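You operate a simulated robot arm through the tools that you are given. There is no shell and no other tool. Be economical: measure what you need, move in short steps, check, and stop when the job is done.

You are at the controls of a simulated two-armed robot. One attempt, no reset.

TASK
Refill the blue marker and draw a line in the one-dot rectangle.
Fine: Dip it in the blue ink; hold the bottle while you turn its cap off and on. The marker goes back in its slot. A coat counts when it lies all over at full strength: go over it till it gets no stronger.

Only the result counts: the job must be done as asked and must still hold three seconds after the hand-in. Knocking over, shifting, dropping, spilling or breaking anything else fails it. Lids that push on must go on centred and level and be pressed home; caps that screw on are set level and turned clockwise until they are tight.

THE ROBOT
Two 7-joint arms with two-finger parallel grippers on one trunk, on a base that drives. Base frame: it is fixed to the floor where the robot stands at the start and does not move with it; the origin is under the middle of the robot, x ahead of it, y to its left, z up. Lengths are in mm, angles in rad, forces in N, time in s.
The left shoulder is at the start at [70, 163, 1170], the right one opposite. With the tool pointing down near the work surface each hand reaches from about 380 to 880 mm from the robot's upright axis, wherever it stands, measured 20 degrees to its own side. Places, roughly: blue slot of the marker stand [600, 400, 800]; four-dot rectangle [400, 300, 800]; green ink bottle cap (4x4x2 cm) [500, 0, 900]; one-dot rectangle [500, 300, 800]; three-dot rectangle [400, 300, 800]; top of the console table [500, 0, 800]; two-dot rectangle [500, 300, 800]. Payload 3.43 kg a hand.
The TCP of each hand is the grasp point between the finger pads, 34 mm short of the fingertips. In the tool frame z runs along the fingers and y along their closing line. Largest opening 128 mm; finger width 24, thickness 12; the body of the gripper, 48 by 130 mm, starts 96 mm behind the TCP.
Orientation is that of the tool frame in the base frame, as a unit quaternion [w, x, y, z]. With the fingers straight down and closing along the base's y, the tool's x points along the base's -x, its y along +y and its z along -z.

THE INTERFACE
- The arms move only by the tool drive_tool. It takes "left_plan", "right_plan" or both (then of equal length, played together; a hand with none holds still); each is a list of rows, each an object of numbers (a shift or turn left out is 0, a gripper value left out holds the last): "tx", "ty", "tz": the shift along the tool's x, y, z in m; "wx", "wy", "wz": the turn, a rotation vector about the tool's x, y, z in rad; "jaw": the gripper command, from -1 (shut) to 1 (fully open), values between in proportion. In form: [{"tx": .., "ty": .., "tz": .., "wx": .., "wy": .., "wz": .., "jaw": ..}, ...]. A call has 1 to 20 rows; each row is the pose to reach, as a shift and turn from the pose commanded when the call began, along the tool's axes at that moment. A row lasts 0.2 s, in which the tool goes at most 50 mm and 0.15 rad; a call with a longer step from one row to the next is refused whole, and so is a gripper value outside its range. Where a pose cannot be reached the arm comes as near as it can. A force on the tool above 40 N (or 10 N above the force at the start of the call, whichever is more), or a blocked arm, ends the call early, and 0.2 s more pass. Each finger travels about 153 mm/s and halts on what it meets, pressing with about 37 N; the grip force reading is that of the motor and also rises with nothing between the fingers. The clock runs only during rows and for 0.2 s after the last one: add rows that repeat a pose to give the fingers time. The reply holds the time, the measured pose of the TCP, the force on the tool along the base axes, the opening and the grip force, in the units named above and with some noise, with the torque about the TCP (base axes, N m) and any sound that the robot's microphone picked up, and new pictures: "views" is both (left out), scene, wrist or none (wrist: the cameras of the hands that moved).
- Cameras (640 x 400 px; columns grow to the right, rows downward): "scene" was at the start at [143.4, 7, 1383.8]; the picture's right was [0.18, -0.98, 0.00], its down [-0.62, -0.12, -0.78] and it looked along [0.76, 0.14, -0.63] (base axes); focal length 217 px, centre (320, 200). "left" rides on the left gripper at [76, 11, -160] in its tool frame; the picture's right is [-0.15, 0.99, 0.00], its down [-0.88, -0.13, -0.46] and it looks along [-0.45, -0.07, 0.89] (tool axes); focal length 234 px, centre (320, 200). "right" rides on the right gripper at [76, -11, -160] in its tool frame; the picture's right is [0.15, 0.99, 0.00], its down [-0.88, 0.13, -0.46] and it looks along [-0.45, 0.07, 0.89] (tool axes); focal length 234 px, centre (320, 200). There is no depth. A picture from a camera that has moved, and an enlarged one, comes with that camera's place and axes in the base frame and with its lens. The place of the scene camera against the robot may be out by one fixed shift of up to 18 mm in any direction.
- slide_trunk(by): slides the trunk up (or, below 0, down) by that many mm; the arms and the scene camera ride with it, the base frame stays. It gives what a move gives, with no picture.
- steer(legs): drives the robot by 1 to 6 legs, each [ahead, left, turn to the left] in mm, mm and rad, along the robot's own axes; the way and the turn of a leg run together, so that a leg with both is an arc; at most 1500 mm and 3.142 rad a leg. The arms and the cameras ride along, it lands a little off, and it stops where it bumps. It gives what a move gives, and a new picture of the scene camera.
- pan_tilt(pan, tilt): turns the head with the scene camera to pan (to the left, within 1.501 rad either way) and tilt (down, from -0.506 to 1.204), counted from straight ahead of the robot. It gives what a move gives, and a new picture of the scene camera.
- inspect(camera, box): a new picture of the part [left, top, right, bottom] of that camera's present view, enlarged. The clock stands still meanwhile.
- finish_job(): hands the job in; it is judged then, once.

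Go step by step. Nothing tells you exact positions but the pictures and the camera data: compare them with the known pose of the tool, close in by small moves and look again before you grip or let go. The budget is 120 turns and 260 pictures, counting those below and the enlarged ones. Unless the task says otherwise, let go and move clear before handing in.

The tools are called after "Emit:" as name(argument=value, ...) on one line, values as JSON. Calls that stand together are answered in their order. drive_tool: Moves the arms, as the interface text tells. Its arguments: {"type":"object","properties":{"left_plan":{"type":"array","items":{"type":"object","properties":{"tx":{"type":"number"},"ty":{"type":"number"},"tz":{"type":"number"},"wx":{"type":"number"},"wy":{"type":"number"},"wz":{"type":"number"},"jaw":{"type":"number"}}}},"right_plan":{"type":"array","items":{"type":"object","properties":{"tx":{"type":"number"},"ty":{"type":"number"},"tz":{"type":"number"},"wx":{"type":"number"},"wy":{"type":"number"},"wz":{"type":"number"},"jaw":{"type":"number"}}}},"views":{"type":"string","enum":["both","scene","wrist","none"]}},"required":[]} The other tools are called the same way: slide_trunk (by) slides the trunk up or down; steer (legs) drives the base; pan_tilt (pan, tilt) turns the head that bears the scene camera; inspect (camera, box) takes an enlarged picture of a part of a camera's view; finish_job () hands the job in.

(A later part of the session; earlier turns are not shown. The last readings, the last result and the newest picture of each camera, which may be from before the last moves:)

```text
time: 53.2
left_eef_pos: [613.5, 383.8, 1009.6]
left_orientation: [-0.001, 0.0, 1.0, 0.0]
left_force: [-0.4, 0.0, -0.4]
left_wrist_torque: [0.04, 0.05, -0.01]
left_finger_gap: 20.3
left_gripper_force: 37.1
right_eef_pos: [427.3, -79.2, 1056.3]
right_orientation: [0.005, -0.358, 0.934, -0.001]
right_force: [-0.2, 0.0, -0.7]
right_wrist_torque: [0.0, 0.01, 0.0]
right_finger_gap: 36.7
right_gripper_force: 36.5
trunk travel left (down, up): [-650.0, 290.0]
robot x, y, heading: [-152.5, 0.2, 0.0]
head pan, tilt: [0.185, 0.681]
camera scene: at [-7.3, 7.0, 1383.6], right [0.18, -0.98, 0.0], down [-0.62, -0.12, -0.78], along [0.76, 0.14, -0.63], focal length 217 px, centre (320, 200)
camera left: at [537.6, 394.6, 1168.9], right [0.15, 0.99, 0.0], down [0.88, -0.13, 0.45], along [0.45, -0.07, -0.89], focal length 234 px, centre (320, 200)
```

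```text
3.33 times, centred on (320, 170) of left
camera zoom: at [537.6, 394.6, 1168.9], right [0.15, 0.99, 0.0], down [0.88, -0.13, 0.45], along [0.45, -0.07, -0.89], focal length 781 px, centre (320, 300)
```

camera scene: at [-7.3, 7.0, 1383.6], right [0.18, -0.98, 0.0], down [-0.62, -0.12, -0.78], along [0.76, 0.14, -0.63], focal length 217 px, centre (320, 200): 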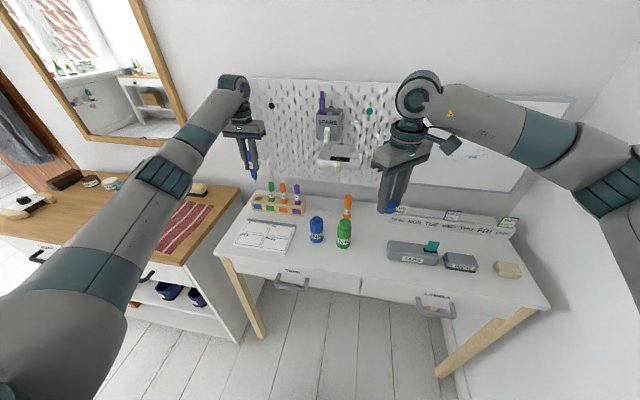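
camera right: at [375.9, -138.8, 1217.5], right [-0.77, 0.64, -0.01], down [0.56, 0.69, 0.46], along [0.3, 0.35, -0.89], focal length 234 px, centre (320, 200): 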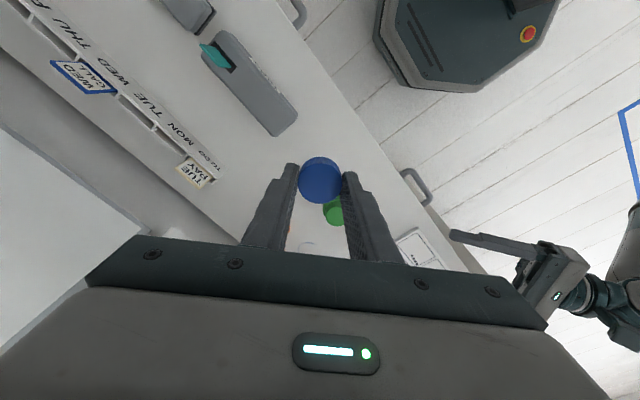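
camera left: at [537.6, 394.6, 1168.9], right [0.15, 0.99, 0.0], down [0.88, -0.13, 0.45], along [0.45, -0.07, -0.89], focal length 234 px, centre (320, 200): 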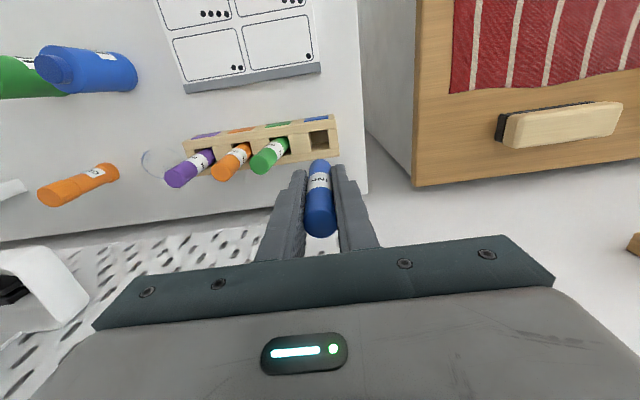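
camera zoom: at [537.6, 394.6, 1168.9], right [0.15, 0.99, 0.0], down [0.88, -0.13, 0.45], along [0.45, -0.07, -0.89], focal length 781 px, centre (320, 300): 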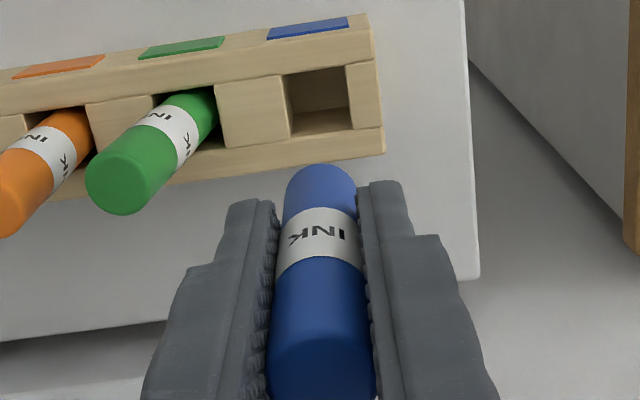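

The marker's nib is visible, ~79 mm below the TCP, with a small lean. I tilt the tool −0.15 rad to make the marker vertical and carry it high over to the bottle.

Emit:
drive_tool(left_plan=[{"tz": -0.03}, {"tx": 0.015, "ty": -0.02, "tz": -0.03, "wy": -0.05}, {"tx": 0.031, "ty": -0.055, "tz": -0.03, "wy": -0.1}, {"tx": 0.047, "ty": -0.09, "tz": -0.03, "wy": -0.15}, {"tx": 0.063, "ty": -0.125, "tz": -0.03, "wy": -0.15}, {"tx": 0.079, "ty": -0.16, "tz": -0.03, "wy": -0.15}, {"tx": 0.095, "ty": -0.195, "tz": -0.03, "wy": -0.15}, {"tx": 0.111, "ty": -0.23, "tz": -0.03, "wy": -0.15}, {"tx": 0.1265, "ty": -0.262, "tz": -0.03, "wy": -0.15}, {"tx": 0.1265, "ty": -0.262, "tz": -0.03, "wy": -0.15}])

Emit:
inspect(camera="scene", box=[270, 160, 370, 260])

Emit:
inspect(camera="left", box=[240, 90, 400, 210])

```text
time: 55.4
left_eef_pos: [486.8, 118.8, 1042.1]
left_orientation: [0.074, 0.001, 0.997, 0.0]
left_force: [0.0, 0.4, -0.5]
left_wrist_torque: [0.03, -0.02, 0.0]
left_finger_gap: 19.9
left_gripper_force: 37.4
right_eef_pos: [427.2, -76.8, 1058.1]
right_orientation: [0.005, -0.359, 0.933, -0.001]
right_force: [0.2, 0.3, 0.6]
right_wrist_torque: [-0.04, 0.02, -0.04]
right_finger_gap: 36.6
right_gripper_force: 36.3
trunk travel left (down, up): [-650.0, 290.0]
robot x, y, heading: [-153.9, 2.5, -0.003]
head pan, tilt: [0.185, 0.681]
camera scene: at [-8.0, 7.7, 1383.7], right [0.18, -0.98, 0.0], down [-0.62, -0.12, -0.78], along [0.76, 0.14, -0.63], focal length 217 px, centre (320, 200)
camera left: at [388.5, 131.0, 1186.8], right [0.14, 0.99, 0.02], down [0.8, -0.13, 0.58], along [0.58, -0.07, -0.81], focal length 234 px, centre (320, 200)
```

scene: 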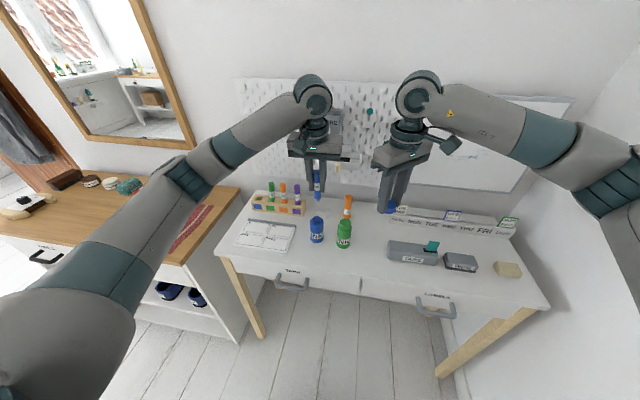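
left: 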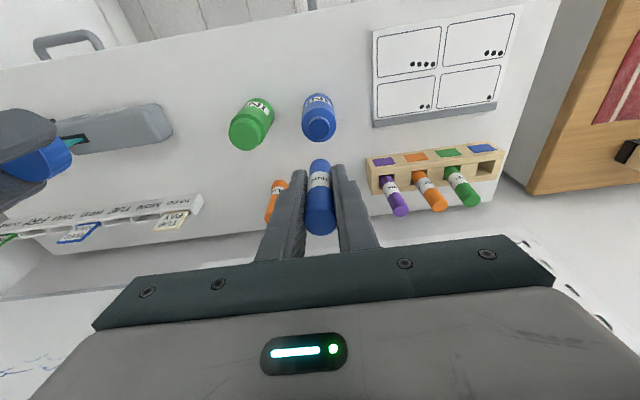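

```text
4.00 times, centred on (320, 210) of scene
camera zoom: at [-8.0, 7.7, 1383.7], right [0.18, -0.98, 0.0], down [-0.62, -0.12, -0.78], along [0.76, 0.14, -0.63], focal length 870 px, centre (320, 160)
```

zoom: 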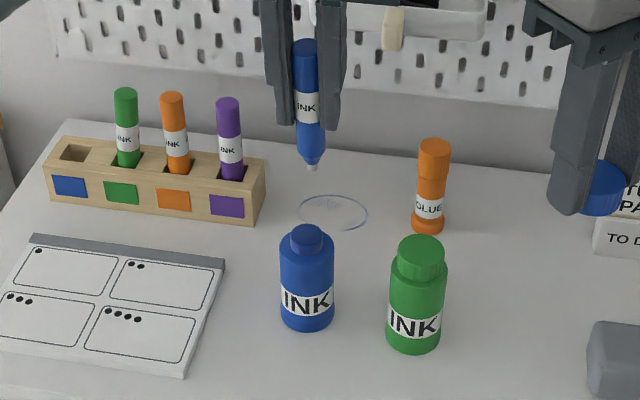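

```text
3.33 times, centred on (320, 150) of left
camera zoom: at [388.5, 131.0, 1186.8], right [0.14, 0.99, 0.02], down [0.8, -0.13, 0.58], along [0.58, -0.07, -0.81], focal length 781 px, centre (320, 367)
```

zoom: 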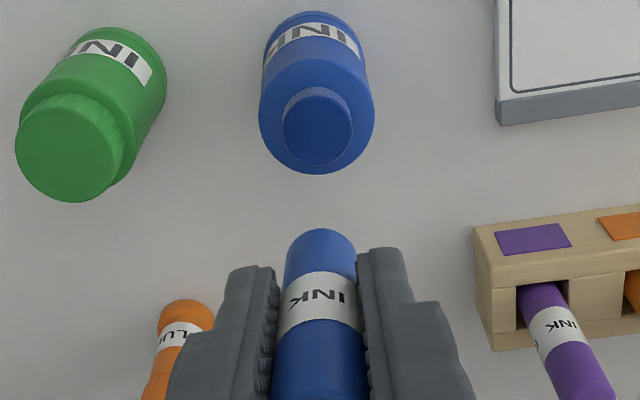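

Re-checking silhouettes, the marker was actually vertical with the tool vertical (my lean estimate used its near edge). I undo the tilt and look again.

Emit:
drive_tool(left_plan=[{"wy": 0.075}, {"wy": 0.15}, {"wy": 0.15}], views="none")

Emit:
inspect(camera="scene", box=[285, 170, 345, 250])

Emit:
inspect(camera="left", box=[240, 90, 400, 210])

```text
time: 56.2
left_eef_pos: [487.0, 118.1, 1042.2]
left_orientation: [0.0, 0.0, 1.0, 0.001]
left_force: [0.4, 0.2, -0.6]
left_wrist_torque: [-0.01, -0.01, 0.0]
left_finger_gap: 20.3
left_gripper_force: 36.9
right_eef_pos: [426.5, -77.9, 1056.9]
right_orientation: [0.005, -0.358, 0.934, -0.001]
right_force: [-0.3, -0.2, -0.1]
right_wrist_torque: [-0.03, 0.03, 0.03]
right_finger_gap: 37.0
right_gripper_force: 37.1
trunk travel left (down, up): [-650.0, 290.0]
robot x, y, heading: [-150.3, 0.1, 0.001]
head pan, tilt: [0.185, 0.681]
```

```text
5.00 times, centred on (315, 210) of scene
camera zoom: at [-8.3, 6.7, 1383.8], right [0.18, -0.98, 0.0], down [-0.62, -0.12, -0.78], along [0.76, 0.14, -0.63], focal length 1087 px, centre (345, 150)
```

zoom: 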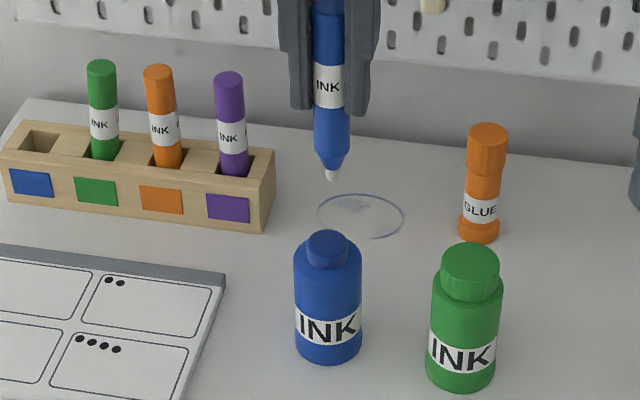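

```text
3.33 times, centred on (320, 150) of left
camera zoom: at [411.5, 129.8, 1200.2], right [0.15, 0.99, 0.0], down [0.88, -0.13, 0.45], along [0.45, -0.07, -0.89], focal length 781 px, centre (320, 367)
```

zoom: 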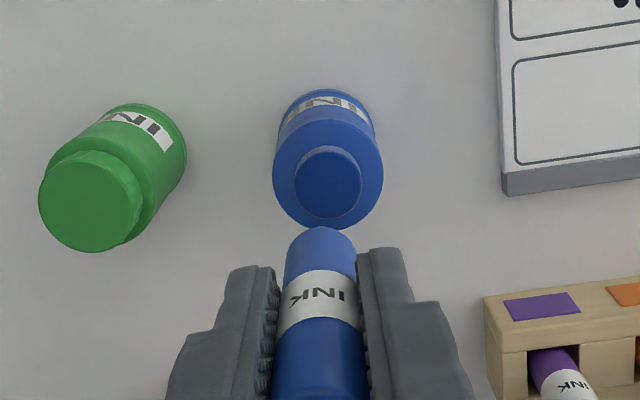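

Nib needs a 3 mm shift in +y to line up with the neck. I correct and descend until just above the rim.

Emit:
drive_tool(left_plan=[{"ty": 0.003}, {"ty": 0.003, "tz": 0.02}, {"ty": 0.003, "tz": 0.04}, {"ty": 0.003, "tz": 0.05}, {"ty": 0.003, "tz": 0.05}], views="none")

Emit:
inspect(camera="scene", box=[295, 190, 335, 240])

Emit:
inspect(camera="left", box=[260, 100, 380, 190])

```text
time: 57.4
left_eef_pos: [486.7, 122.0, 991.4]
left_orientation: [0.0, 0.0, 1.0, 0.0]
left_force: [0.6, 0.2, -0.1]
left_wrist_torque: [-0.01, -0.04, 0.01]
left_finger_gap: 20.3
left_gripper_force: 36.9
right_eef_pos: [426.5, -78.8, 1057.2]
right_orientation: [0.005, -0.358, 0.934, -0.001]
right_force: [0.3, 0.1, 0.1]
right_wrist_torque: [0.0, -0.04, 0.0]
right_finger_gap: 36.7
right_gripper_force: 36.7
trunk travel left (down, up): [-650.0, 290.0]
robot x, y, heading: [-151.9, -0.8, -0.002]
head pan, tilt: [0.185, 0.681]
```

```text
8.00 times, centred on (315, 215) of scene
camera zoom: at [-8.1, 6.7, 1383.7], right [0.18, -0.98, 0.0], down [-0.62, -0.12, -0.78], along [0.76, 0.14, -0.63], focal length 1739 px, centre (360, 80)
```

zoom: 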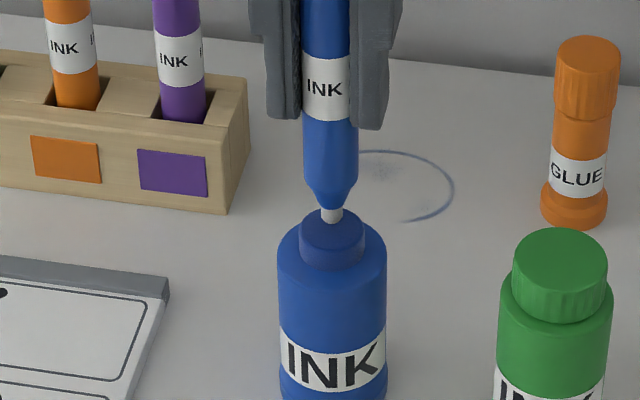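

```text
4.44 times, centred on (320, 145) of left
camera zoom: at [411.1, 133.5, 1150.6], right [0.15, 0.99, 0.0], down [0.88, -0.13, 0.46], along [0.45, -0.07, -0.89], focal length 1041 px, centre (320, 444)
```

zoom: 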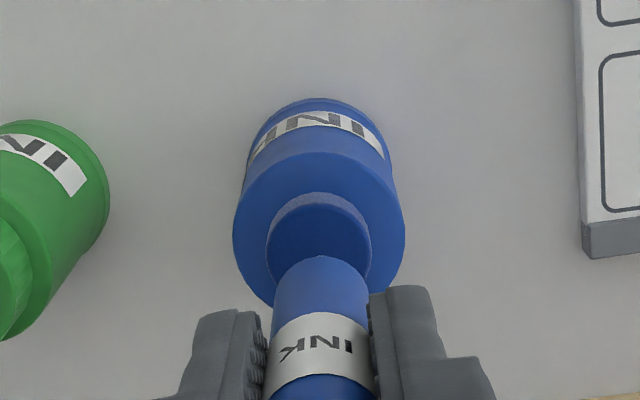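

Laterally aligned and just above the ink. I lower 18 mm into the neck slowly.

Emit:
drive_tool(left_plan=[{"tz": 0.005}, {"tz": 0.01}, {"tz": 0.014}, {"tz": 0.018}, {"tz": 0.018}], views="none")

Emit:
inspect(camera="scene", box=[295, 190, 335, 240])

Emit:
inspect(camera="left", box=[260, 100, 380, 190])

```text
time: 58.6
left_eef_pos: [484.0, 121.2, 975.3]
left_orientation: [0.002, -0.001, 1.0, 0.0]
left_force: [1.3, 4.4, 34.6]
left_wrist_torque: [0.54, -0.19, 0.02]
left_finger_gap: 20.4
left_gripper_force: 36.7
right_eef_pos: [424.6, -77.9, 1059.4]
right_orientation: [0.008, -0.358, 0.934, -0.001]
right_force: [0.5, 0.0, -0.9]
right_wrist_torque: [-0.01, 0.04, -0.02]
right_finger_gap: 36.8
right_gripper_force: 37.0
trunk travel left (down, up): [-650.0, 290.0]
robot x, y, heading: [-152.4, 2.3, -0.003]
head pan, tilt: [0.185, 0.681]
```

```text
8.00 times, centred on (315, 215) of scene
camera zoom: at [-12.1, 6.7, 1384.2], right [0.18, -0.98, 0.0], down [-0.62, -0.12, -0.78], along [0.77, 0.14, -0.63], focal length 1739 px, centre (360, 80)
```

zoom: 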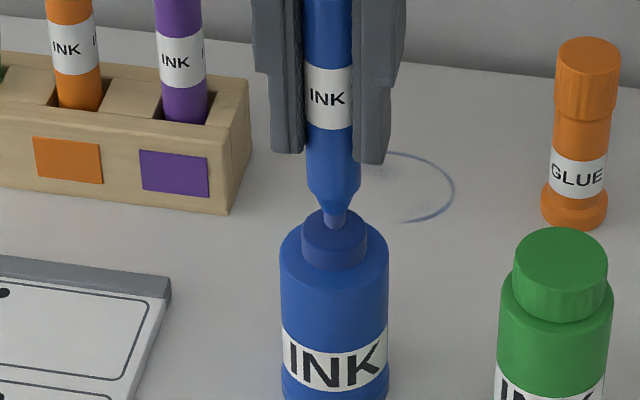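

```text
4.44 times, centred on (320, 145) of left
camera zoom: at [408.2, 132.7, 1134.3], right [0.15, 0.99, 0.0], down [0.88, -0.13, 0.46], along [0.45, -0.07, -0.89], focal length 1041 px, centre (320, 444)
```

zoom: 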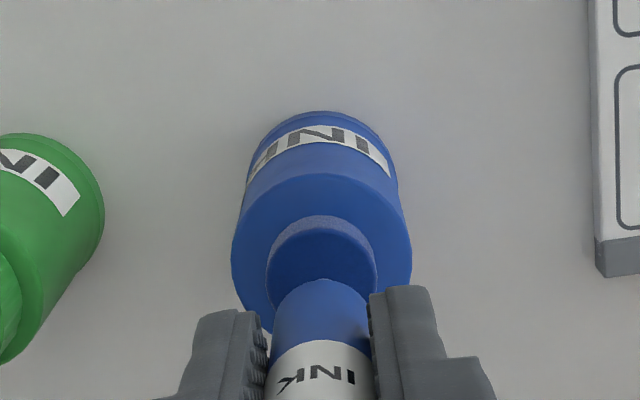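

The nib met a firm surface (34 N) and turned blue, so it has taken ink. I lift straight out and check the nib and bottle.

Emit:
drive_tool(left_plan=[{"tz": -0.003}, {"tz": -0.006}, {"tz": -0.015}, {"tz": -0.03}, {"tz": -0.06}, {"tz": -0.06}], views="none")

Emit:
inspect(camera="scene", box=[295, 180, 345, 240])

Emit:
inspect(camera="left", box=[260, 100, 380, 190])

```text
time: 60.0
left_eef_pos: [488.4, 121.8, 1031.2]
left_orientation: [-0.001, 0.0, 1.0, -0.001]
left_force: [0.2, 0.7, -1.3]
left_wrist_torque: [0.0, -0.02, 0.0]
left_finger_gap: 20.1
left_gripper_force: 36.5
right_eef_pos: [426.8, -77.7, 1057.0]
right_orientation: [0.005, -0.359, 0.933, -0.002]
right_force: [-0.5, 0.6, -0.6]
right_wrist_torque: [0.01, -0.01, 0.02]
right_finger_gap: 36.9
right_gripper_force: 36.4
trunk travel left (down, up): [-650.0, 290.0]
robot x, y, heading: [-148.6, -0.8, -0.004]
head pan, tilt: [0.185, 0.681]
```

```text
6.67 times, centred on (320, 210) of scene
camera zoom: at [-7.8, 6.9, 1383.7], right [0.18, -0.98, 0.0], down [-0.62, -0.12, -0.78], along [0.76, 0.14, -0.63], focal length 1449 px, centre (320, 133)
```

zoom: 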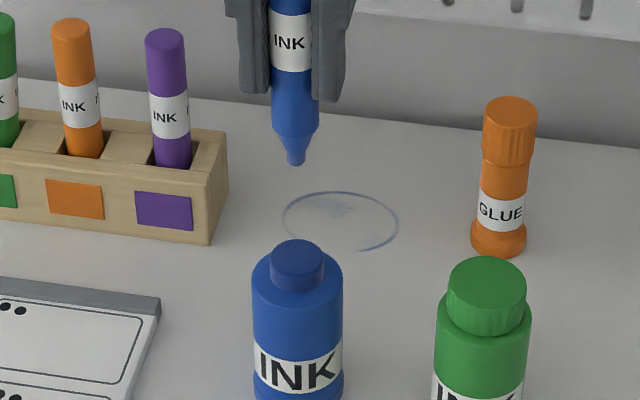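

```text
4.44 times, centred on (320, 145) of left
camera zoom: at [412.8, 133.7, 1191.5], right [0.15, 0.99, 0.0], down [0.88, -0.13, 0.45], along [0.45, -0.07, -0.89], focal length 1041 px, centre (320, 444)
```

zoom: 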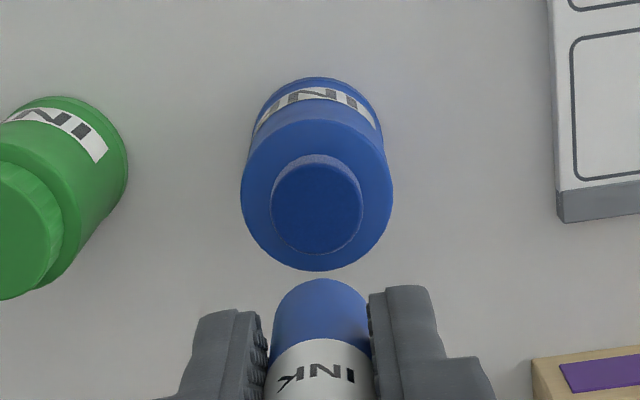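

Nib is fully blue and the bottle is fine; the marker slid up ~10 mm in the grip. The one-dot rectangle spans about x 464–511, y 303–388, so I move above its start at (488,316).

Emit:
drive_tool(left_plan=[{"ty": 0.04}, {"ty": 0.08}, {"ty": 0.12, "tz": 0.02}, {"ty": 0.16, "tz": 0.05}, {"ty": 0.195, "tz": 0.08}, {"ty": 0.195, "tz": 0.1}, {"ty": 0.195, "tz": 0.11}, {"ty": 0.195, "tz": 0.11}])

Emit:
inspect(camera="scene", box=[225, 190, 305, 260])

Emit:
inspect(camera="left", box=[240, 60, 440, 210])

```text
time: 61.8
left_eef_pos: [487.3, 317.2, 921.9]
left_orientation: [0.001, 0.001, 1.0, -0.001]
left_force: [0.1, 0.4, 0.7]
left_wrist_torque: [0.01, -0.01, 0.02]
left_finger_gap: 20.3
left_gripper_force: 36.8
right_eef_pos: [426.3, -77.8, 1057.8]
right_orientation: [0.005, -0.358, 0.934, -0.001]
right_force: [-0.3, -0.3, -0.2]
right_wrist_torque: [0.0, -0.01, -0.02]
right_finger_gap: 36.9
right_gripper_force: 37.3
trunk travel left (down, up): [-650.0, 290.0]
robot x, y, heading: [-150.1, -1.3, -0.001]
head pan, tilt: [0.185, 0.681]
camera scene: at [-8.2, 6.7, 1383.8], right [0.18, -0.98, 0.0], down [-0.62, -0.12, -0.78], along [0.76, 0.14, -0.63], focal length 217 px, centre (320, 200)
camera left: at [412.5, 327.7, 1081.6], right [0.15, 0.99, 0.0], down [0.88, -0.13, 0.46], along [0.45, -0.07, -0.89], focal length 234 px, centre (320, 200)
```

scene: 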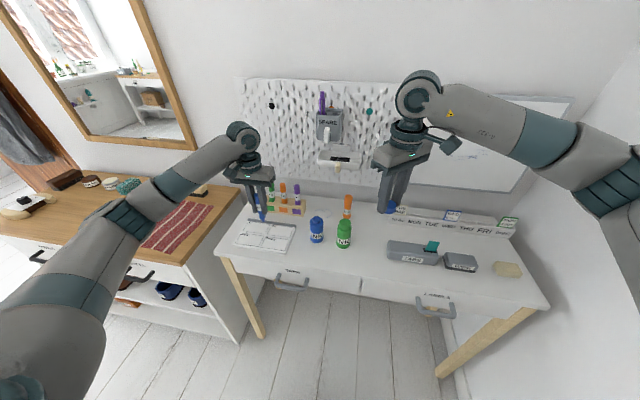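
left: 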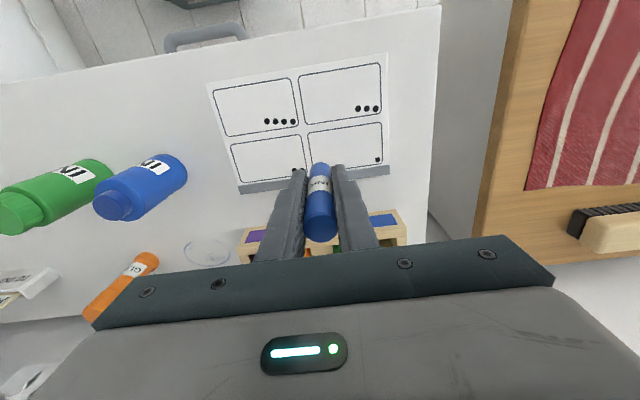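

```text
5.71 times, centred on (265, 225) of scene
camera zoom: at [-8.2, 6.7, 1383.8], right [0.18, -0.98, 0.0], down [-0.62, -0.12, -0.78], along [0.76, 0.14, -0.63], focal length 1242 px, centre (634, 57)
```

zoom: 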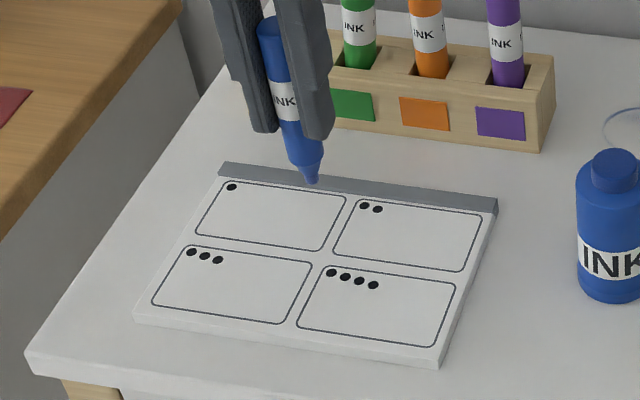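

```text
2.67 times, centred on (340, 135) of left
camera zoom: at [412.5, 327.7, 1081.6], right [0.15, 0.99, 0.0], down [0.88, -0.13, 0.46], along [0.45, -0.07, -0.89], focal length 624 px, centre (267, 373)
```

zoom: 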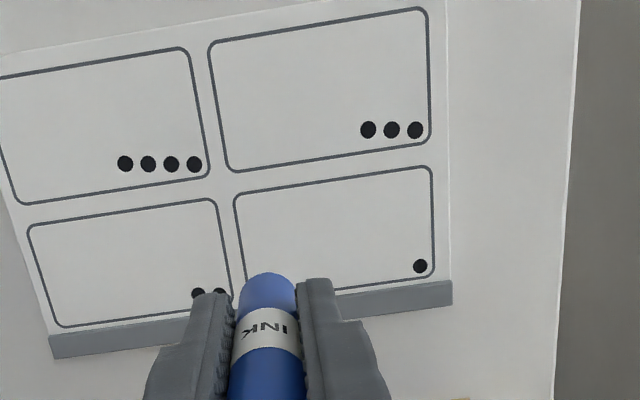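

Nib is above the rectangle's right part, inside the frame. I descend 24 mm and check the remaining gap.

Emit:
drive_tool(left_plan=[{"tz": 0.01}, {"tz": 0.018}, {"tz": 0.024}, {"tz": 0.024}], views="none")

Emit:
inspect(camera="scene", box=[235, 200, 285, 245])

```text
time: 62.8
left_eef_pos: [486.8, 315.8, 898.9]
left_orientation: [0.0, 0.0, 1.0, 0.0]
left_force: [-0.8, -0.4, -0.9]
left_wrist_torque: [0.02, -0.02, -0.02]
left_finger_gap: 20.1
left_gripper_force: 37.3
right_eef_pos: [427.0, -77.6, 1057.0]
right_orientation: [0.005, -0.358, 0.934, 0.0]
right_force: [-0.1, -0.2, -0.4]
right_wrist_torque: [0.01, 0.01, -0.03]
right_finger_gap: 36.8
right_gripper_force: 37.2
trunk travel left (down, up): [-650.0, 290.0]
robot x, y, heading: [-152.4, 0.4, -0.0]
head pan, tilt: [0.185, 0.681]
```

```text
8.89 times, centred on (260, 222) of scene
camera zoom: at [-8.2, 6.7, 1383.8], right [0.18, -0.98, 0.0], down [-0.62, -0.12, -0.78], along [0.76, 0.14, -0.63], focal length 1932 px, centre (853, 0)
```

zoom: 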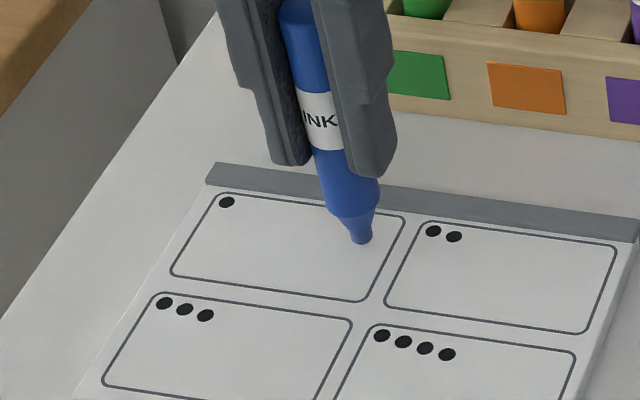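

Inside the frame with a few mm to go. I lower in small steps, watching the force.

Emit:
drive_tool(left_plan=[{"tz": 0.002}, {"tz": 0.004}, {"tz": 0.005}], views="none")

Emit:
inspect(camera="scene", box=[235, 200, 285, 245])

```text
time: 63.6
left_eef_pos: [488.4, 316.1, 894.2]
left_orientation: [-0.001, -0.001, 1.0, 0.0]
left_force: [-0.3, -0.3, 0.9]
left_wrist_torque: [-0.02, -0.01, 0.02]
left_finger_gap: 20.3
left_gripper_force: 36.6
right_eef_pos: [427.0, -78.8, 1056.6]
right_orientation: [0.004, -0.358, 0.934, -0.001]
right_force: [0.2, 0.2, -0.1]
right_wrist_torque: [0.0, 0.04, -0.01]
right_finger_gap: 36.7
right_gripper_force: 37.1
trunk travel left (down, up): [-650.0, 290.0]
robot x, y, heading: [-152.0, 1.7, 0.003]
head pan, tilt: [0.185, 0.681]
```

```text
8.89 times, centred on (260, 222) of scene
camera zoom: at [-8.2, 6.7, 1383.8], right [0.18, -0.98, 0.0], down [-0.62, -0.12, -0.78], along [0.76, 0.14, -0.63], focal length 1932 px, centre (853, 0)
```

zoom: 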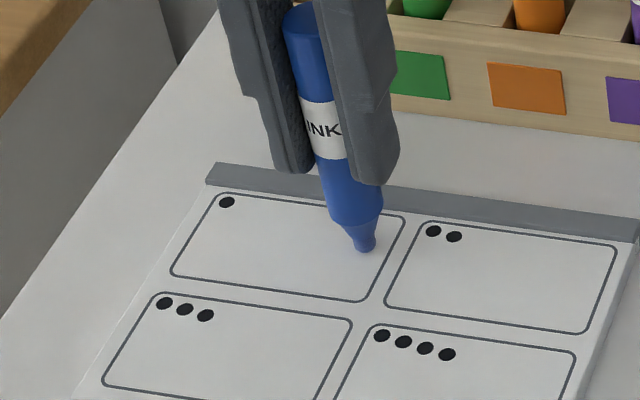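

Still no contact. Lowering further in 2 mm steps.

Emit:
drive_tool(left_plan=[{"tz": 0.0015}, {"tz": 0.003}], views="none")

Emit:
drive_tool(left_plan=[{"tz": 0.001}, {"tz": 0.002}], views="none")

Emit:
inspect(camera="scene", box=[235, 200, 285, 245])

```text
time: 64.2
left_eef_pos: [488.0, 315.9, 892.4]
left_orientation: [0.002, -0.001, 1.0, 0.0]
left_force: [1.0, 3.7, 13.9]
left_wrist_torque: [0.4, -0.17, 0.01]
left_finger_gap: 20.4
left_gripper_force: 37.1
right_eef_pos: [425.8, -79.2, 1057.5]
right_orientation: [0.006, -0.359, 0.933, -0.001]
right_force: [0.3, 1.4, 0.2]
right_wrist_torque: [-0.02, -0.04, 0.02]
right_finger_gap: 36.7
right_gripper_force: 36.6
trunk travel left (down, up): [-650.0, 290.0]
robot x, y, heading: [-155.0, 3.0, 0.0]
head pan, tilt: [0.185, 0.681]
```

```text
time: 64.8
left_eef_pos: [486.2, 315.4, 893.7]
left_orientation: [0.003, 0.0, 1.0, 0.0]
left_force: [4.0, 1.3, 27.4]
left_wrist_torque: [0.53, -0.44, -0.02]
left_finger_gap: 20.4
left_gripper_force: 36.9
right_eef_pos: [424.9, -79.9, 1059.3]
right_orientation: [0.007, -0.358, 0.934, -0.001]
right_force: [-0.1, -0.2, -0.6]
right_wrist_torque: [0.01, 0.02, 0.0]
right_finger_gap: 36.9
right_gripper_force: 37.0
trunk travel left (down, up): [-650.0, 290.0]
robot x, y, heading: [-153.1, 1.3, 0.005]
head pan, tilt: [0.185, 0.681]
```

```text
8.89 times, centred on (260, 222) of scene
camera zoom: at [-10.7, 5.2, 1384.3], right [0.18, -0.98, 0.0], down [-0.62, -0.11, -0.78], along [0.77, 0.14, -0.63], focal length 1932 px, centre (853, 0)
```

zoom: 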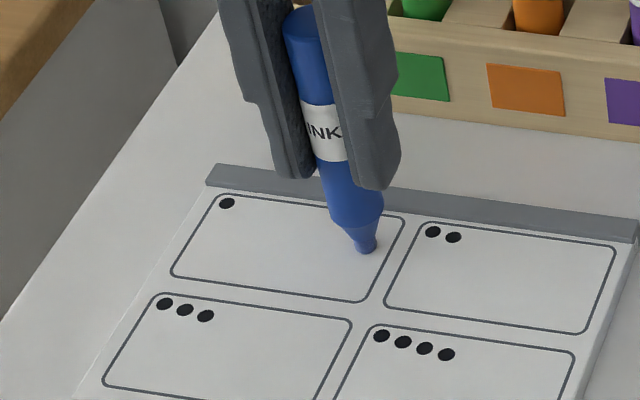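

Contact confirmed. I ease off about 3 mm to a light press, then draw the first stroke 50 mm along +y.

Emit:
drive_tool(left_plan=[{"tz": -0.003}, {"tz": -0.003}, {"tz": -0.003, "ty": 0.006}, {"tz": -0.003, "ty": 0.012}, {"tz": -0.003, "ty": 0.018}, {"tz": -0.003, "ty": 0.024}, {"tz": -0.003, "ty": 0.03}, {"tz": -0.003, "ty": 0.036}, {"tz": -0.003, "ty": 0.042}, {"tz": -0.003, "ty": 0.048}, {"tz": -0.003, "ty": 0.054}], views="none")

Emit:
inspect(camera="scene", box=[235, 200, 285, 245])

Emit:
inspect(camera="left", box=[220, 60, 420, 210])

```text
time: 67.2
left_eef_pos: [486.3, 370.5, 891.6]
left_orientation: [-0.001, 0.0, 1.0, 0.0]
left_force: [-0.6, 1.2, 0.4]
left_wrist_torque: [0.04, -0.02, 0.03]
left_finger_gap: 20.1
left_gripper_force: 37.4
right_eef_pos: [426.2, -77.1, 1057.8]
right_orientation: [0.005, -0.359, 0.934, -0.001]
right_force: [0.2, 0.5, 0.6]
right_wrist_torque: [-0.01, 0.0, 0.01]
right_finger_gap: 36.8
right_gripper_force: 37.5
trunk travel left (down, up): [-650.0, 290.0]
robot x, y, heading: [-152.0, 2.1, -0.001]
head pan, tilt: [0.185, 0.681]
```

```text
8.89 times, centred on (260, 222) of scene
camera zoom: at [-8.2, 7.0, 1383.8], right [0.18, -0.98, 0.0], down [-0.62, -0.12, -0.78], along [0.76, 0.14, -0.63], focal length 1932 px, centre (853, 0)
```

zoom: 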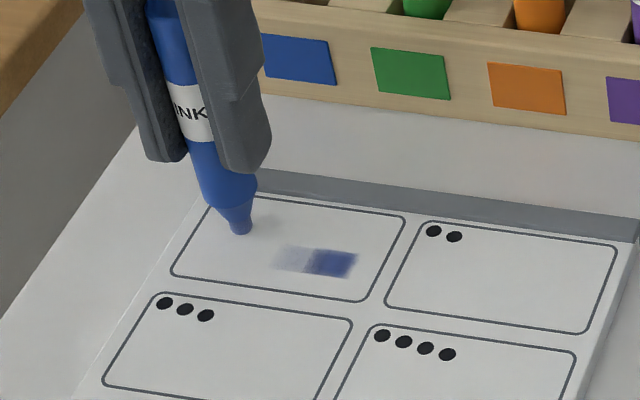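

```text
2.67 times, centred on (320, 135) of left
camera zoom: at [411.5, 381.6, 1050.1], right [0.15, 0.99, 0.0], down [0.88, -0.13, 0.46], along [0.45, -0.07, -0.89], focal length 624 px, centre (320, 373)
```

zoom: 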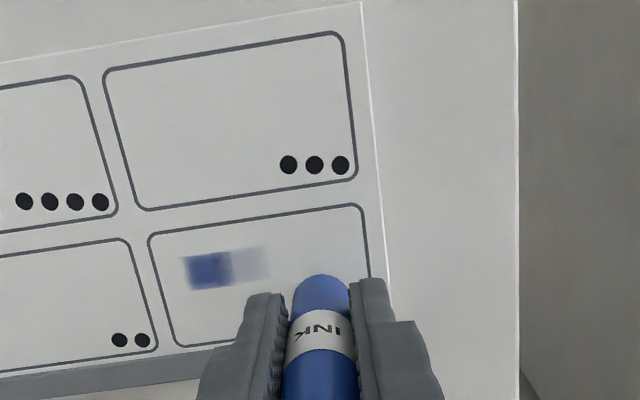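

The stroke is wide and inside the frame, but contact faded out along the way. I lower 1.5 mm and sweep back along the line.

Emit:
drive_tool(left_plan=[{"tz": 0.0015}, {"tz": 0.0015}, {"tz": 0.0015, "ty": -0.006}, {"tz": 0.0015, "ty": -0.012}, {"tz": 0.0015, "ty": -0.018}, {"tz": 0.0015, "ty": -0.024}, {"tz": 0.0015, "ty": -0.03}, {"tz": 0.0015, "ty": -0.036}, {"tz": 0.0015, "ty": -0.042}, {"tz": 0.0015, "ty": -0.048}, {"tz": 0.0015, "ty": -0.054}], views="none")

Emit:
inspect(camera="left", box=[240, 60, 440, 210])

Emit:
inspect(camera="scene", box=[235, 200, 285, 245])

```text
time: 69.6
left_eef_pos: [487.4, 315.8, 891.2]
left_orientation: [0.001, 0.0, 1.0, 0.0]
left_force: [-0.9, -0.1, -0.2]
left_wrist_torque: [0.0, -0.01, 0.01]
left_finger_gap: 20.2
left_gripper_force: 36.7
right_eef_pos: [426.5, -78.5, 1057.5]
right_orientation: [0.004, -0.359, 0.933, -0.001]
right_force: [-0.5, -0.9, 0.1]
right_wrist_torque: [-0.02, 0.0, -0.01]
right_finger_gap: 36.7
right_gripper_force: 37.1
trunk travel left (down, up): [-650.0, 290.0]
robot x, y, heading: [-151.3, -1.8, 0.001]
head pan, tilt: [0.185, 0.681]
```

```text
2.67 times, centred on (340, 135) of left
camera zoom: at [411.4, 327.5, 1049.0], right [0.15, 0.99, 0.0], down [0.88, -0.13, 0.46], along [0.45, -0.07, -0.89], focal length 624 px, centre (267, 373)
```

zoom: 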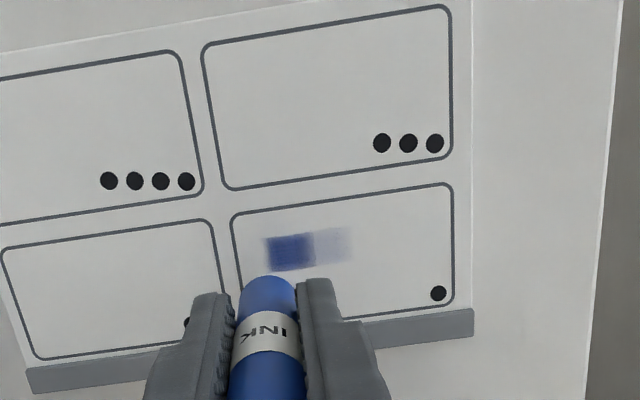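

```text
8.89 times, centred on (260, 222) of scene
camera zoom: at [-8.1, 6.6, 1383.7], right [0.18, -0.98, 0.0], down [-0.62, -0.12, -0.78], along [0.76, 0.14, -0.63], focal length 1932 px, centre (853, 0)
```

zoom: 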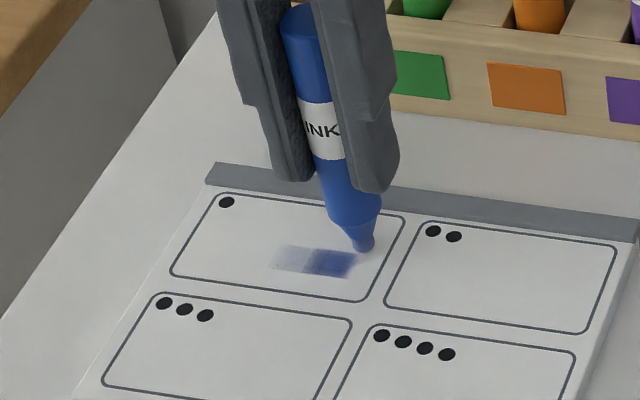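

No contact on the way back; the marker must have slid up in the grip. Lower in 1 mm steps until I feel a light press.

Emit:
drive_tool(left_plan=[{"tz": 0.001}, {"tz": 0.0015}, {"tz": 0.0015}], views="none")

Emit:
drive_tool(left_plan=[{"tz": 0.001}, {"tz": 0.001}], views="none")

```text
time: 70.4
left_eef_pos: [485.8, 316.1, 889.3]
left_orientation: [0.0, 0.0, 1.0, 0.0]
left_force: [0.9, 0.1, 3.8]
left_wrist_torque: [0.19, 0.01, 0.0]
left_finger_gap: 20.3
left_gripper_force: 36.8
right_eef_pos: [426.6, -79.2, 1058.2]
right_orientation: [0.006, -0.358, 0.934, 0.0]
right_force: [0.0, 0.4, -0.4]
right_wrist_torque: [0.0, 0.01, 0.0]
right_finger_gap: 36.7
right_gripper_force: 37.3
trunk travel left (down, up): [-650.0, 290.0]
robot x, y, heading: [-150.8, 0.9, 0.0]
head pan, tilt: [0.185, 0.681]
```

```text
time: 71.0
left_eef_pos: [486.0, 316.2, 888.6]
left_orientation: [0.0, 0.0, 1.0, 0.0]
left_force: [0.4, -1.1, 7.2]
left_wrist_torque: [-0.28, -0.06, -0.02]
left_finger_gap: 20.0
left_gripper_force: 37.6
right_eef_pos: [427.4, -78.0, 1058.3]
right_orientation: [0.006, -0.359, 0.933, -0.001]
right_force: [0.6, 0.3, -0.5]
right_wrist_torque: [0.0, -0.02, -0.01]
right_finger_gap: 36.9
right_gripper_force: 36.9
trunk travel left (down, up): [-650.0, 290.0]
robot x, y, heading: [-152.4, 0.7, -0.003]
head pan, tilt: [0.185, 0.681]
```

Light contact at 7 N. Sweep forward and back over the full line.

Emit:
drive_tool(left_plan=[{"ty": 0.006}, {"ty": 0.012}, {"ty": 0.018}, {"ty": 0.024}, {"ty": 0.03}, {"ty": 0.036}, {"ty": 0.042}, {"ty": 0.048}, {"ty": 0.054}, {"ty": 0.054}, {"ty": 0.048}, {"ty": 0.042}, {"ty": 0.036}, {"ty": 0.03}, {"ty": 0.024}, {"ty": 0.018}, {"ty": 0.012}, {"ty": 0.006}, {"ty": 0.0}], views="none")

Emit:
inspect(camera="scene", box=[235, 200, 285, 245])

Emit:
inspect(camera="left", box=[240, 60, 440, 210])

```text
time: 75.0
left_eef_pos: [486.0, 315.4, 889.4]
left_orientation: [-0.001, 0.001, 1.0, -0.001]
left_force: [-0.6, 2.2, 8.0]
left_wrist_torque: [0.38, -0.04, -0.02]
left_finger_gap: 20.1
left_gripper_force: 36.5
right_eef_pos: [426.1, -78.1, 1057.5]
right_orientation: [0.007, -0.358, 0.934, -0.001]
right_force: [-0.1, 0.3, -0.1]
right_wrist_torque: [0.02, -0.03, -0.01]
right_finger_gap: 37.0
right_gripper_force: 37.0
trunk travel left (down, up): [-650.0, 290.0]
robot x, y, heading: [-152.4, -0.2, 0.001]
head pan, tilt: [0.185, 0.681]
```

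```text
8.89 times, centred on (260, 222) of scene
camera zoom: at [-9.2, 6.4, 1383.8], right [0.18, -0.98, 0.0], down [-0.62, -0.12, -0.78], along [0.76, 0.14, -0.63], focal length 1932 px, centre (853, 0)
```

zoom: 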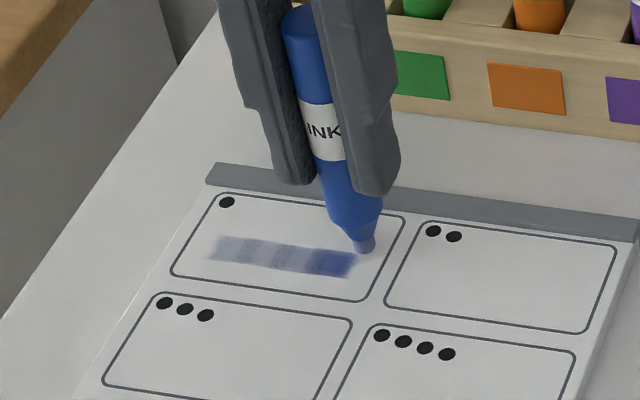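

```text
2.67 times, centred on (340, 135) of left
camera zoom: at [410.7, 327.1, 1047.7], right [0.15, 0.99, 0.0], down [0.88, -0.13, 0.46], along [0.45, -0.07, -0.89], focal length 624 px, centre (267, 373)
```

zoom: 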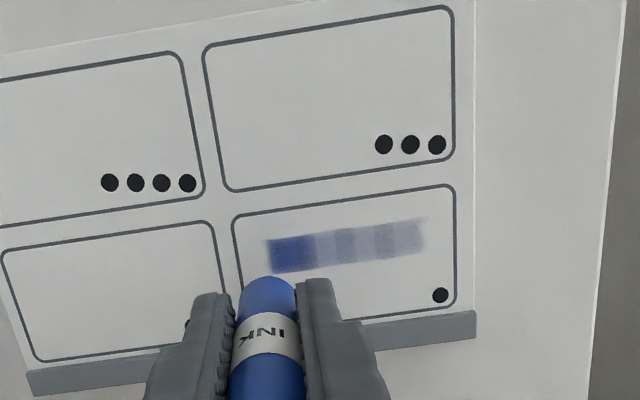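

The line spans the rectangle; now I go over it repeatedly until it is at full strength.

Emit:
drive_tool(left_plan=[{"ty": 0.006}, {"ty": 0.012}, {"ty": 0.018}, {"ty": 0.024}, {"ty": 0.03}, {"ty": 0.036}, {"ty": 0.042}, {"ty": 0.048}, {"ty": 0.054}, {"ty": 0.054}, {"ty": 0.048}, {"ty": 0.042}, {"ty": 0.036}, {"ty": 0.03}, {"ty": 0.024}, {"ty": 0.018}, {"ty": 0.012}, {"ty": 0.006}, {"ty": 0.0}], views="none")

Emit:
drive_tool(left_plan=[{"ty": 0.006}, {"ty": 0.012}, {"ty": 0.018}, {"ty": 0.024}, {"ty": 0.03}, {"ty": 0.036}, {"ty": 0.042}, {"ty": 0.048}, {"ty": 0.054}, {"ty": 0.054}, {"ty": 0.048}, {"ty": 0.042}, {"ty": 0.036}, {"ty": 0.03}, {"ty": 0.024}, {"ty": 0.018}, {"ty": 0.012}, {"ty": 0.006}, {"ty": 0.0}], views="none")

Emit:
inspect(camera="left", box=[300, 100, 400, 175])

```text
time: 79.0
left_eef_pos: [486.7, 317.2, 888.5]
left_orientation: [-0.001, 0.001, 1.0, 0.0]
left_force: [-0.6, 2.9, 6.5]
left_wrist_torque: [0.17, 0.0, -0.01]
left_finger_gap: 20.5
left_gripper_force: 37.3
right_eef_pos: [426.0, -78.6, 1057.2]
right_orientation: [0.006, -0.359, 0.934, -0.001]
right_force: [-0.3, -0.2, -0.8]
right_wrist_torque: [0.01, -0.01, 0.03]
right_finger_gap: 36.7
right_gripper_force: 37.0
trunk travel left (down, up): [-650.0, 290.0]
robot x, y, heading: [-151.9, -5.2, -0.004]
head pan, tilt: [0.185, 0.681]
```

```text
time: 83.0
left_eef_pos: [486.7, 318.1, 889.8]
left_orientation: [0.0, 0.001, 1.0, 0.0]
left_force: [1.0, 0.8, 2.8]
left_wrist_torque: [0.07, -0.05, 0.01]
left_finger_gap: 20.5
left_gripper_force: 36.7
right_eef_pos: [426.4, -78.3, 1058.1]
right_orientation: [0.006, -0.358, 0.934, 0.0]
right_force: [-0.2, -0.2, -0.6]
right_wrist_torque: [0.02, -0.02, 0.0]
right_finger_gap: 36.6
right_gripper_force: 36.6
trunk travel left (down, up): [-650.0, 290.0]
robot x, y, heading: [-153.7, -3.5, 0.003]
head pan, tilt: [0.185, 0.681]
```

```text
5.33 times, centred on (350, 138) of left
camera zoom: at [411.3, 328.3, 1047.6], right [0.15, 0.99, 0.0], down [0.88, -0.13, 0.46], along [0.45, -0.07, -0.89], focal length 1249 px, centre (160, 533)
```

zoom: 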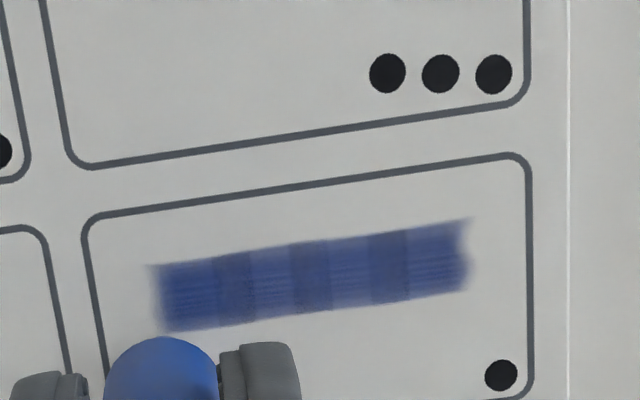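

Strength is building. More passes with a 0.5 mm deeper press.

Emit:
drive_tool(left_plan=[{"tz": 0.0005, "ty": 0.003}, {"tz": 0.0005, "ty": 0.009}, {"tz": 0.0005, "ty": 0.015}, {"tz": 0.0005, "ty": 0.021}, {"tz": 0.0005, "ty": 0.027}, {"tz": 0.0005, "ty": 0.033}, {"tz": 0.0005, "ty": 0.039}, {"tz": 0.0005, "ty": 0.045}, {"tz": 0.0005, "ty": 0.051}, {"tz": 0.0005, "ty": 0.054}, {"tz": 0.0005, "ty": 0.048}, {"tz": 0.0005, "ty": 0.042}, {"tz": 0.0005, "ty": 0.036}, {"tz": 0.0005, "ty": 0.03}, {"tz": 0.0005, "ty": 0.024}, {"tz": 0.0005, "ty": 0.018}, {"tz": 0.0005, "ty": 0.012}, {"tz": 0.0005, "ty": 0.006}, {"tz": 0.0005, "ty": -0.001}], views="none")

Emit:
drive_tool(left_plan=[{"ty": 0.004}, {"ty": 0.01}, {"ty": 0.016}, {"ty": 0.022}, {"ty": 0.028}, {"ty": 0.034}, {"ty": 0.04}, {"ty": 0.046}, {"ty": 0.052}, {"ty": 0.055}, {"ty": 0.049}, {"ty": 0.043}, {"ty": 0.037}, {"ty": 0.031}, {"ty": 0.025}, {"ty": 0.019}, {"ty": 0.013}, {"ty": 0.007}, {"ty": 0.0}], views="none")

Emit:
inspect(camera="left", box=[300, 100, 400, 175])

```text
time: 87.0
left_eef_pos: [486.8, 315.4, 889.0]
left_orientation: [0.0, 0.0, 1.0, 0.0]
left_force: [-0.7, 4.0, 8.1]
left_wrist_torque: [0.26, -0.04, 0.03]
left_finger_gap: 20.2
left_gripper_force: 37.1
right_eef_pos: [426.4, -78.7, 1057.5]
right_orientation: [0.006, -0.358, 0.934, 0.0]
right_force: [-0.2, 0.9, -0.5]
right_wrist_torque: [0.02, -0.01, 0.02]
right_finger_gap: 36.7
right_gripper_force: 37.0
trunk travel left (down, up): [-650.0, 290.0]
robot x, y, heading: [-154.9, 0.2, 0.005]
head pan, tilt: [0.185, 0.681]
```

```text
time: 91.0
left_eef_pos: [486.5, 315.5, 888.6]
left_orientation: [0.0, 0.001, 1.0, -0.001]
left_force: [-0.3, 3.4, 8.8]
left_wrist_torque: [0.25, -0.03, 0.02]
left_finger_gap: 20.1
left_gripper_force: 37.0
right_eef_pos: [426.6, -78.2, 1057.2]
right_orientation: [0.006, -0.357, 0.934, -0.001]
right_force: [0.3, 0.7, 0.1]
right_wrist_torque: [0.01, 0.0, -0.03]
right_finger_gap: 36.8
right_gripper_force: 37.5
trunk travel left (down, up): [-650.0, 290.0]
robot x, y, heading: [-149.6, -3.9, 0.004]
head pan, tilt: [0.185, 0.681]
```

```text
5.33 times, centred on (350, 138) of left
camera zoom: at [410.5, 326.9, 1047.4], right [0.15, 0.99, 0.0], down [0.88, -0.13, 0.46], along [0.45, -0.07, -0.89], focal length 1249 px, centre (160, 533)
```

zoom: 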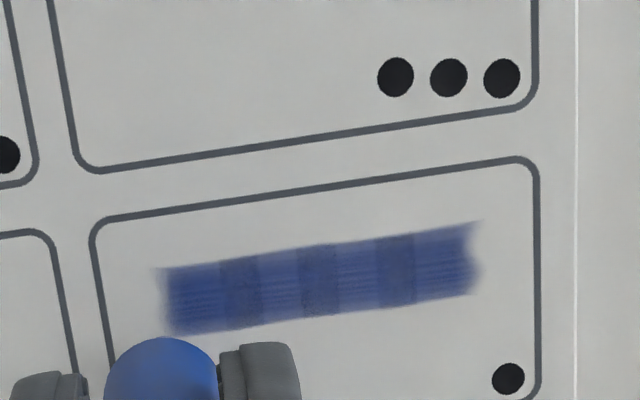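

Nearly unchanged from before; two more double passes to confirm saturation.

Emit:
drive_tool(left_plan=[{"ty": 0.005}, {"ty": 0.011}, {"ty": 0.017}, {"ty": 0.023}, {"ty": 0.029}, {"ty": 0.035}, {"ty": 0.041}, {"ty": 0.047}, {"ty": 0.053}, {"ty": 0.055}, {"ty": 0.05}, {"ty": 0.044}, {"ty": 0.038}, {"ty": 0.032}, {"ty": 0.026}, {"ty": 0.02}, {"ty": 0.014}, {"ty": 0.008}, {"ty": 0.002}, {"ty": 0.0}], views="none")

Emit:
drive_tool(left_plan=[{"ty": 0.005}, {"ty": 0.011}, {"ty": 0.017}, {"ty": 0.023}, {"ty": 0.029}, {"ty": 0.035}, {"ty": 0.041}, {"ty": 0.047}, {"ty": 0.053}, {"ty": 0.055}, {"ty": 0.05}, {"ty": 0.044}, {"ty": 0.038}, {"ty": 0.032}, {"ty": 0.026}, {"ty": 0.02}, {"ty": 0.014}, {"ty": 0.008}, {"ty": 0.002}, {"ty": 0.0}], views="none")

Emit:
inspect(camera="left", box=[300, 100, 400, 175])

```text
time: 95.2
left_eef_pos: [485.2, 314.5, 889.9]
left_orientation: [-0.001, 0.0, 1.0, 0.0]
left_force: [-0.7, 3.9, 9.1]
left_wrist_torque: [0.26, -0.02, 0.05]
left_finger_gap: 20.3
left_gripper_force: 36.4
right_eef_pos: [425.6, -78.4, 1058.9]
right_orientation: [0.006, -0.358, 0.934, -0.001]
right_force: [-0.4, 0.9, 0.2]
right_wrist_torque: [0.03, 0.03, 0.0]
right_finger_gap: 36.5
right_gripper_force: 36.8
trunk travel left (down, up): [-650.0, 290.0]
robot x, y, heading: [-155.6, 2.6, 0.003]
head pan, tilt: [0.185, 0.681]
```

```text
time: 99.4
left_eef_pos: [486.7, 314.8, 889.1]
left_orientation: [0.0, 0.001, 1.0, 0.0]
left_force: [0.5, 3.4, 10.9]
left_wrist_torque: [0.33, -0.04, 0.03]
left_finger_gap: 20.5
left_gripper_force: 36.9
right_eef_pos: [424.6, -79.4, 1058.4]
right_orientation: [0.007, -0.359, 0.933, -0.001]
right_force: [0.2, -0.5, -0.3]
right_wrist_torque: [0.02, -0.01, -0.01]
right_finger_gap: 36.9
right_gripper_force: 36.5
trunk travel left (down, up): [-650.0, 290.0]
robot x, y, heading: [-153.9, -2.3, -0.001]
head pan, tilt: [0.185, 0.681]
```

```text
5.33 times, centred on (350, 138) of left
camera zoom: at [410.3, 326.7, 1047.4], right [0.15, 0.99, 0.0], down [0.88, -0.13, 0.46], along [0.45, -0.07, -0.89], focal length 1249 px, centre (160, 533)
```

zoom: 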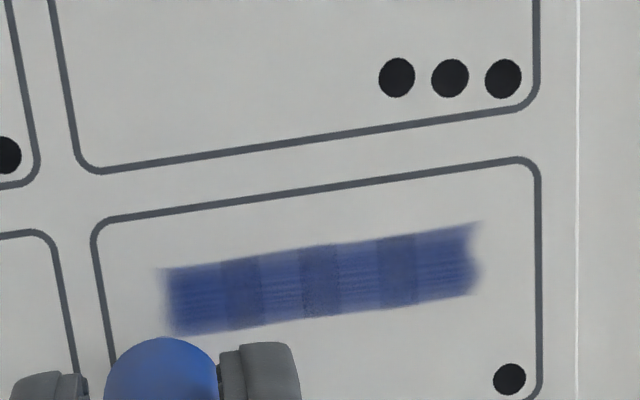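

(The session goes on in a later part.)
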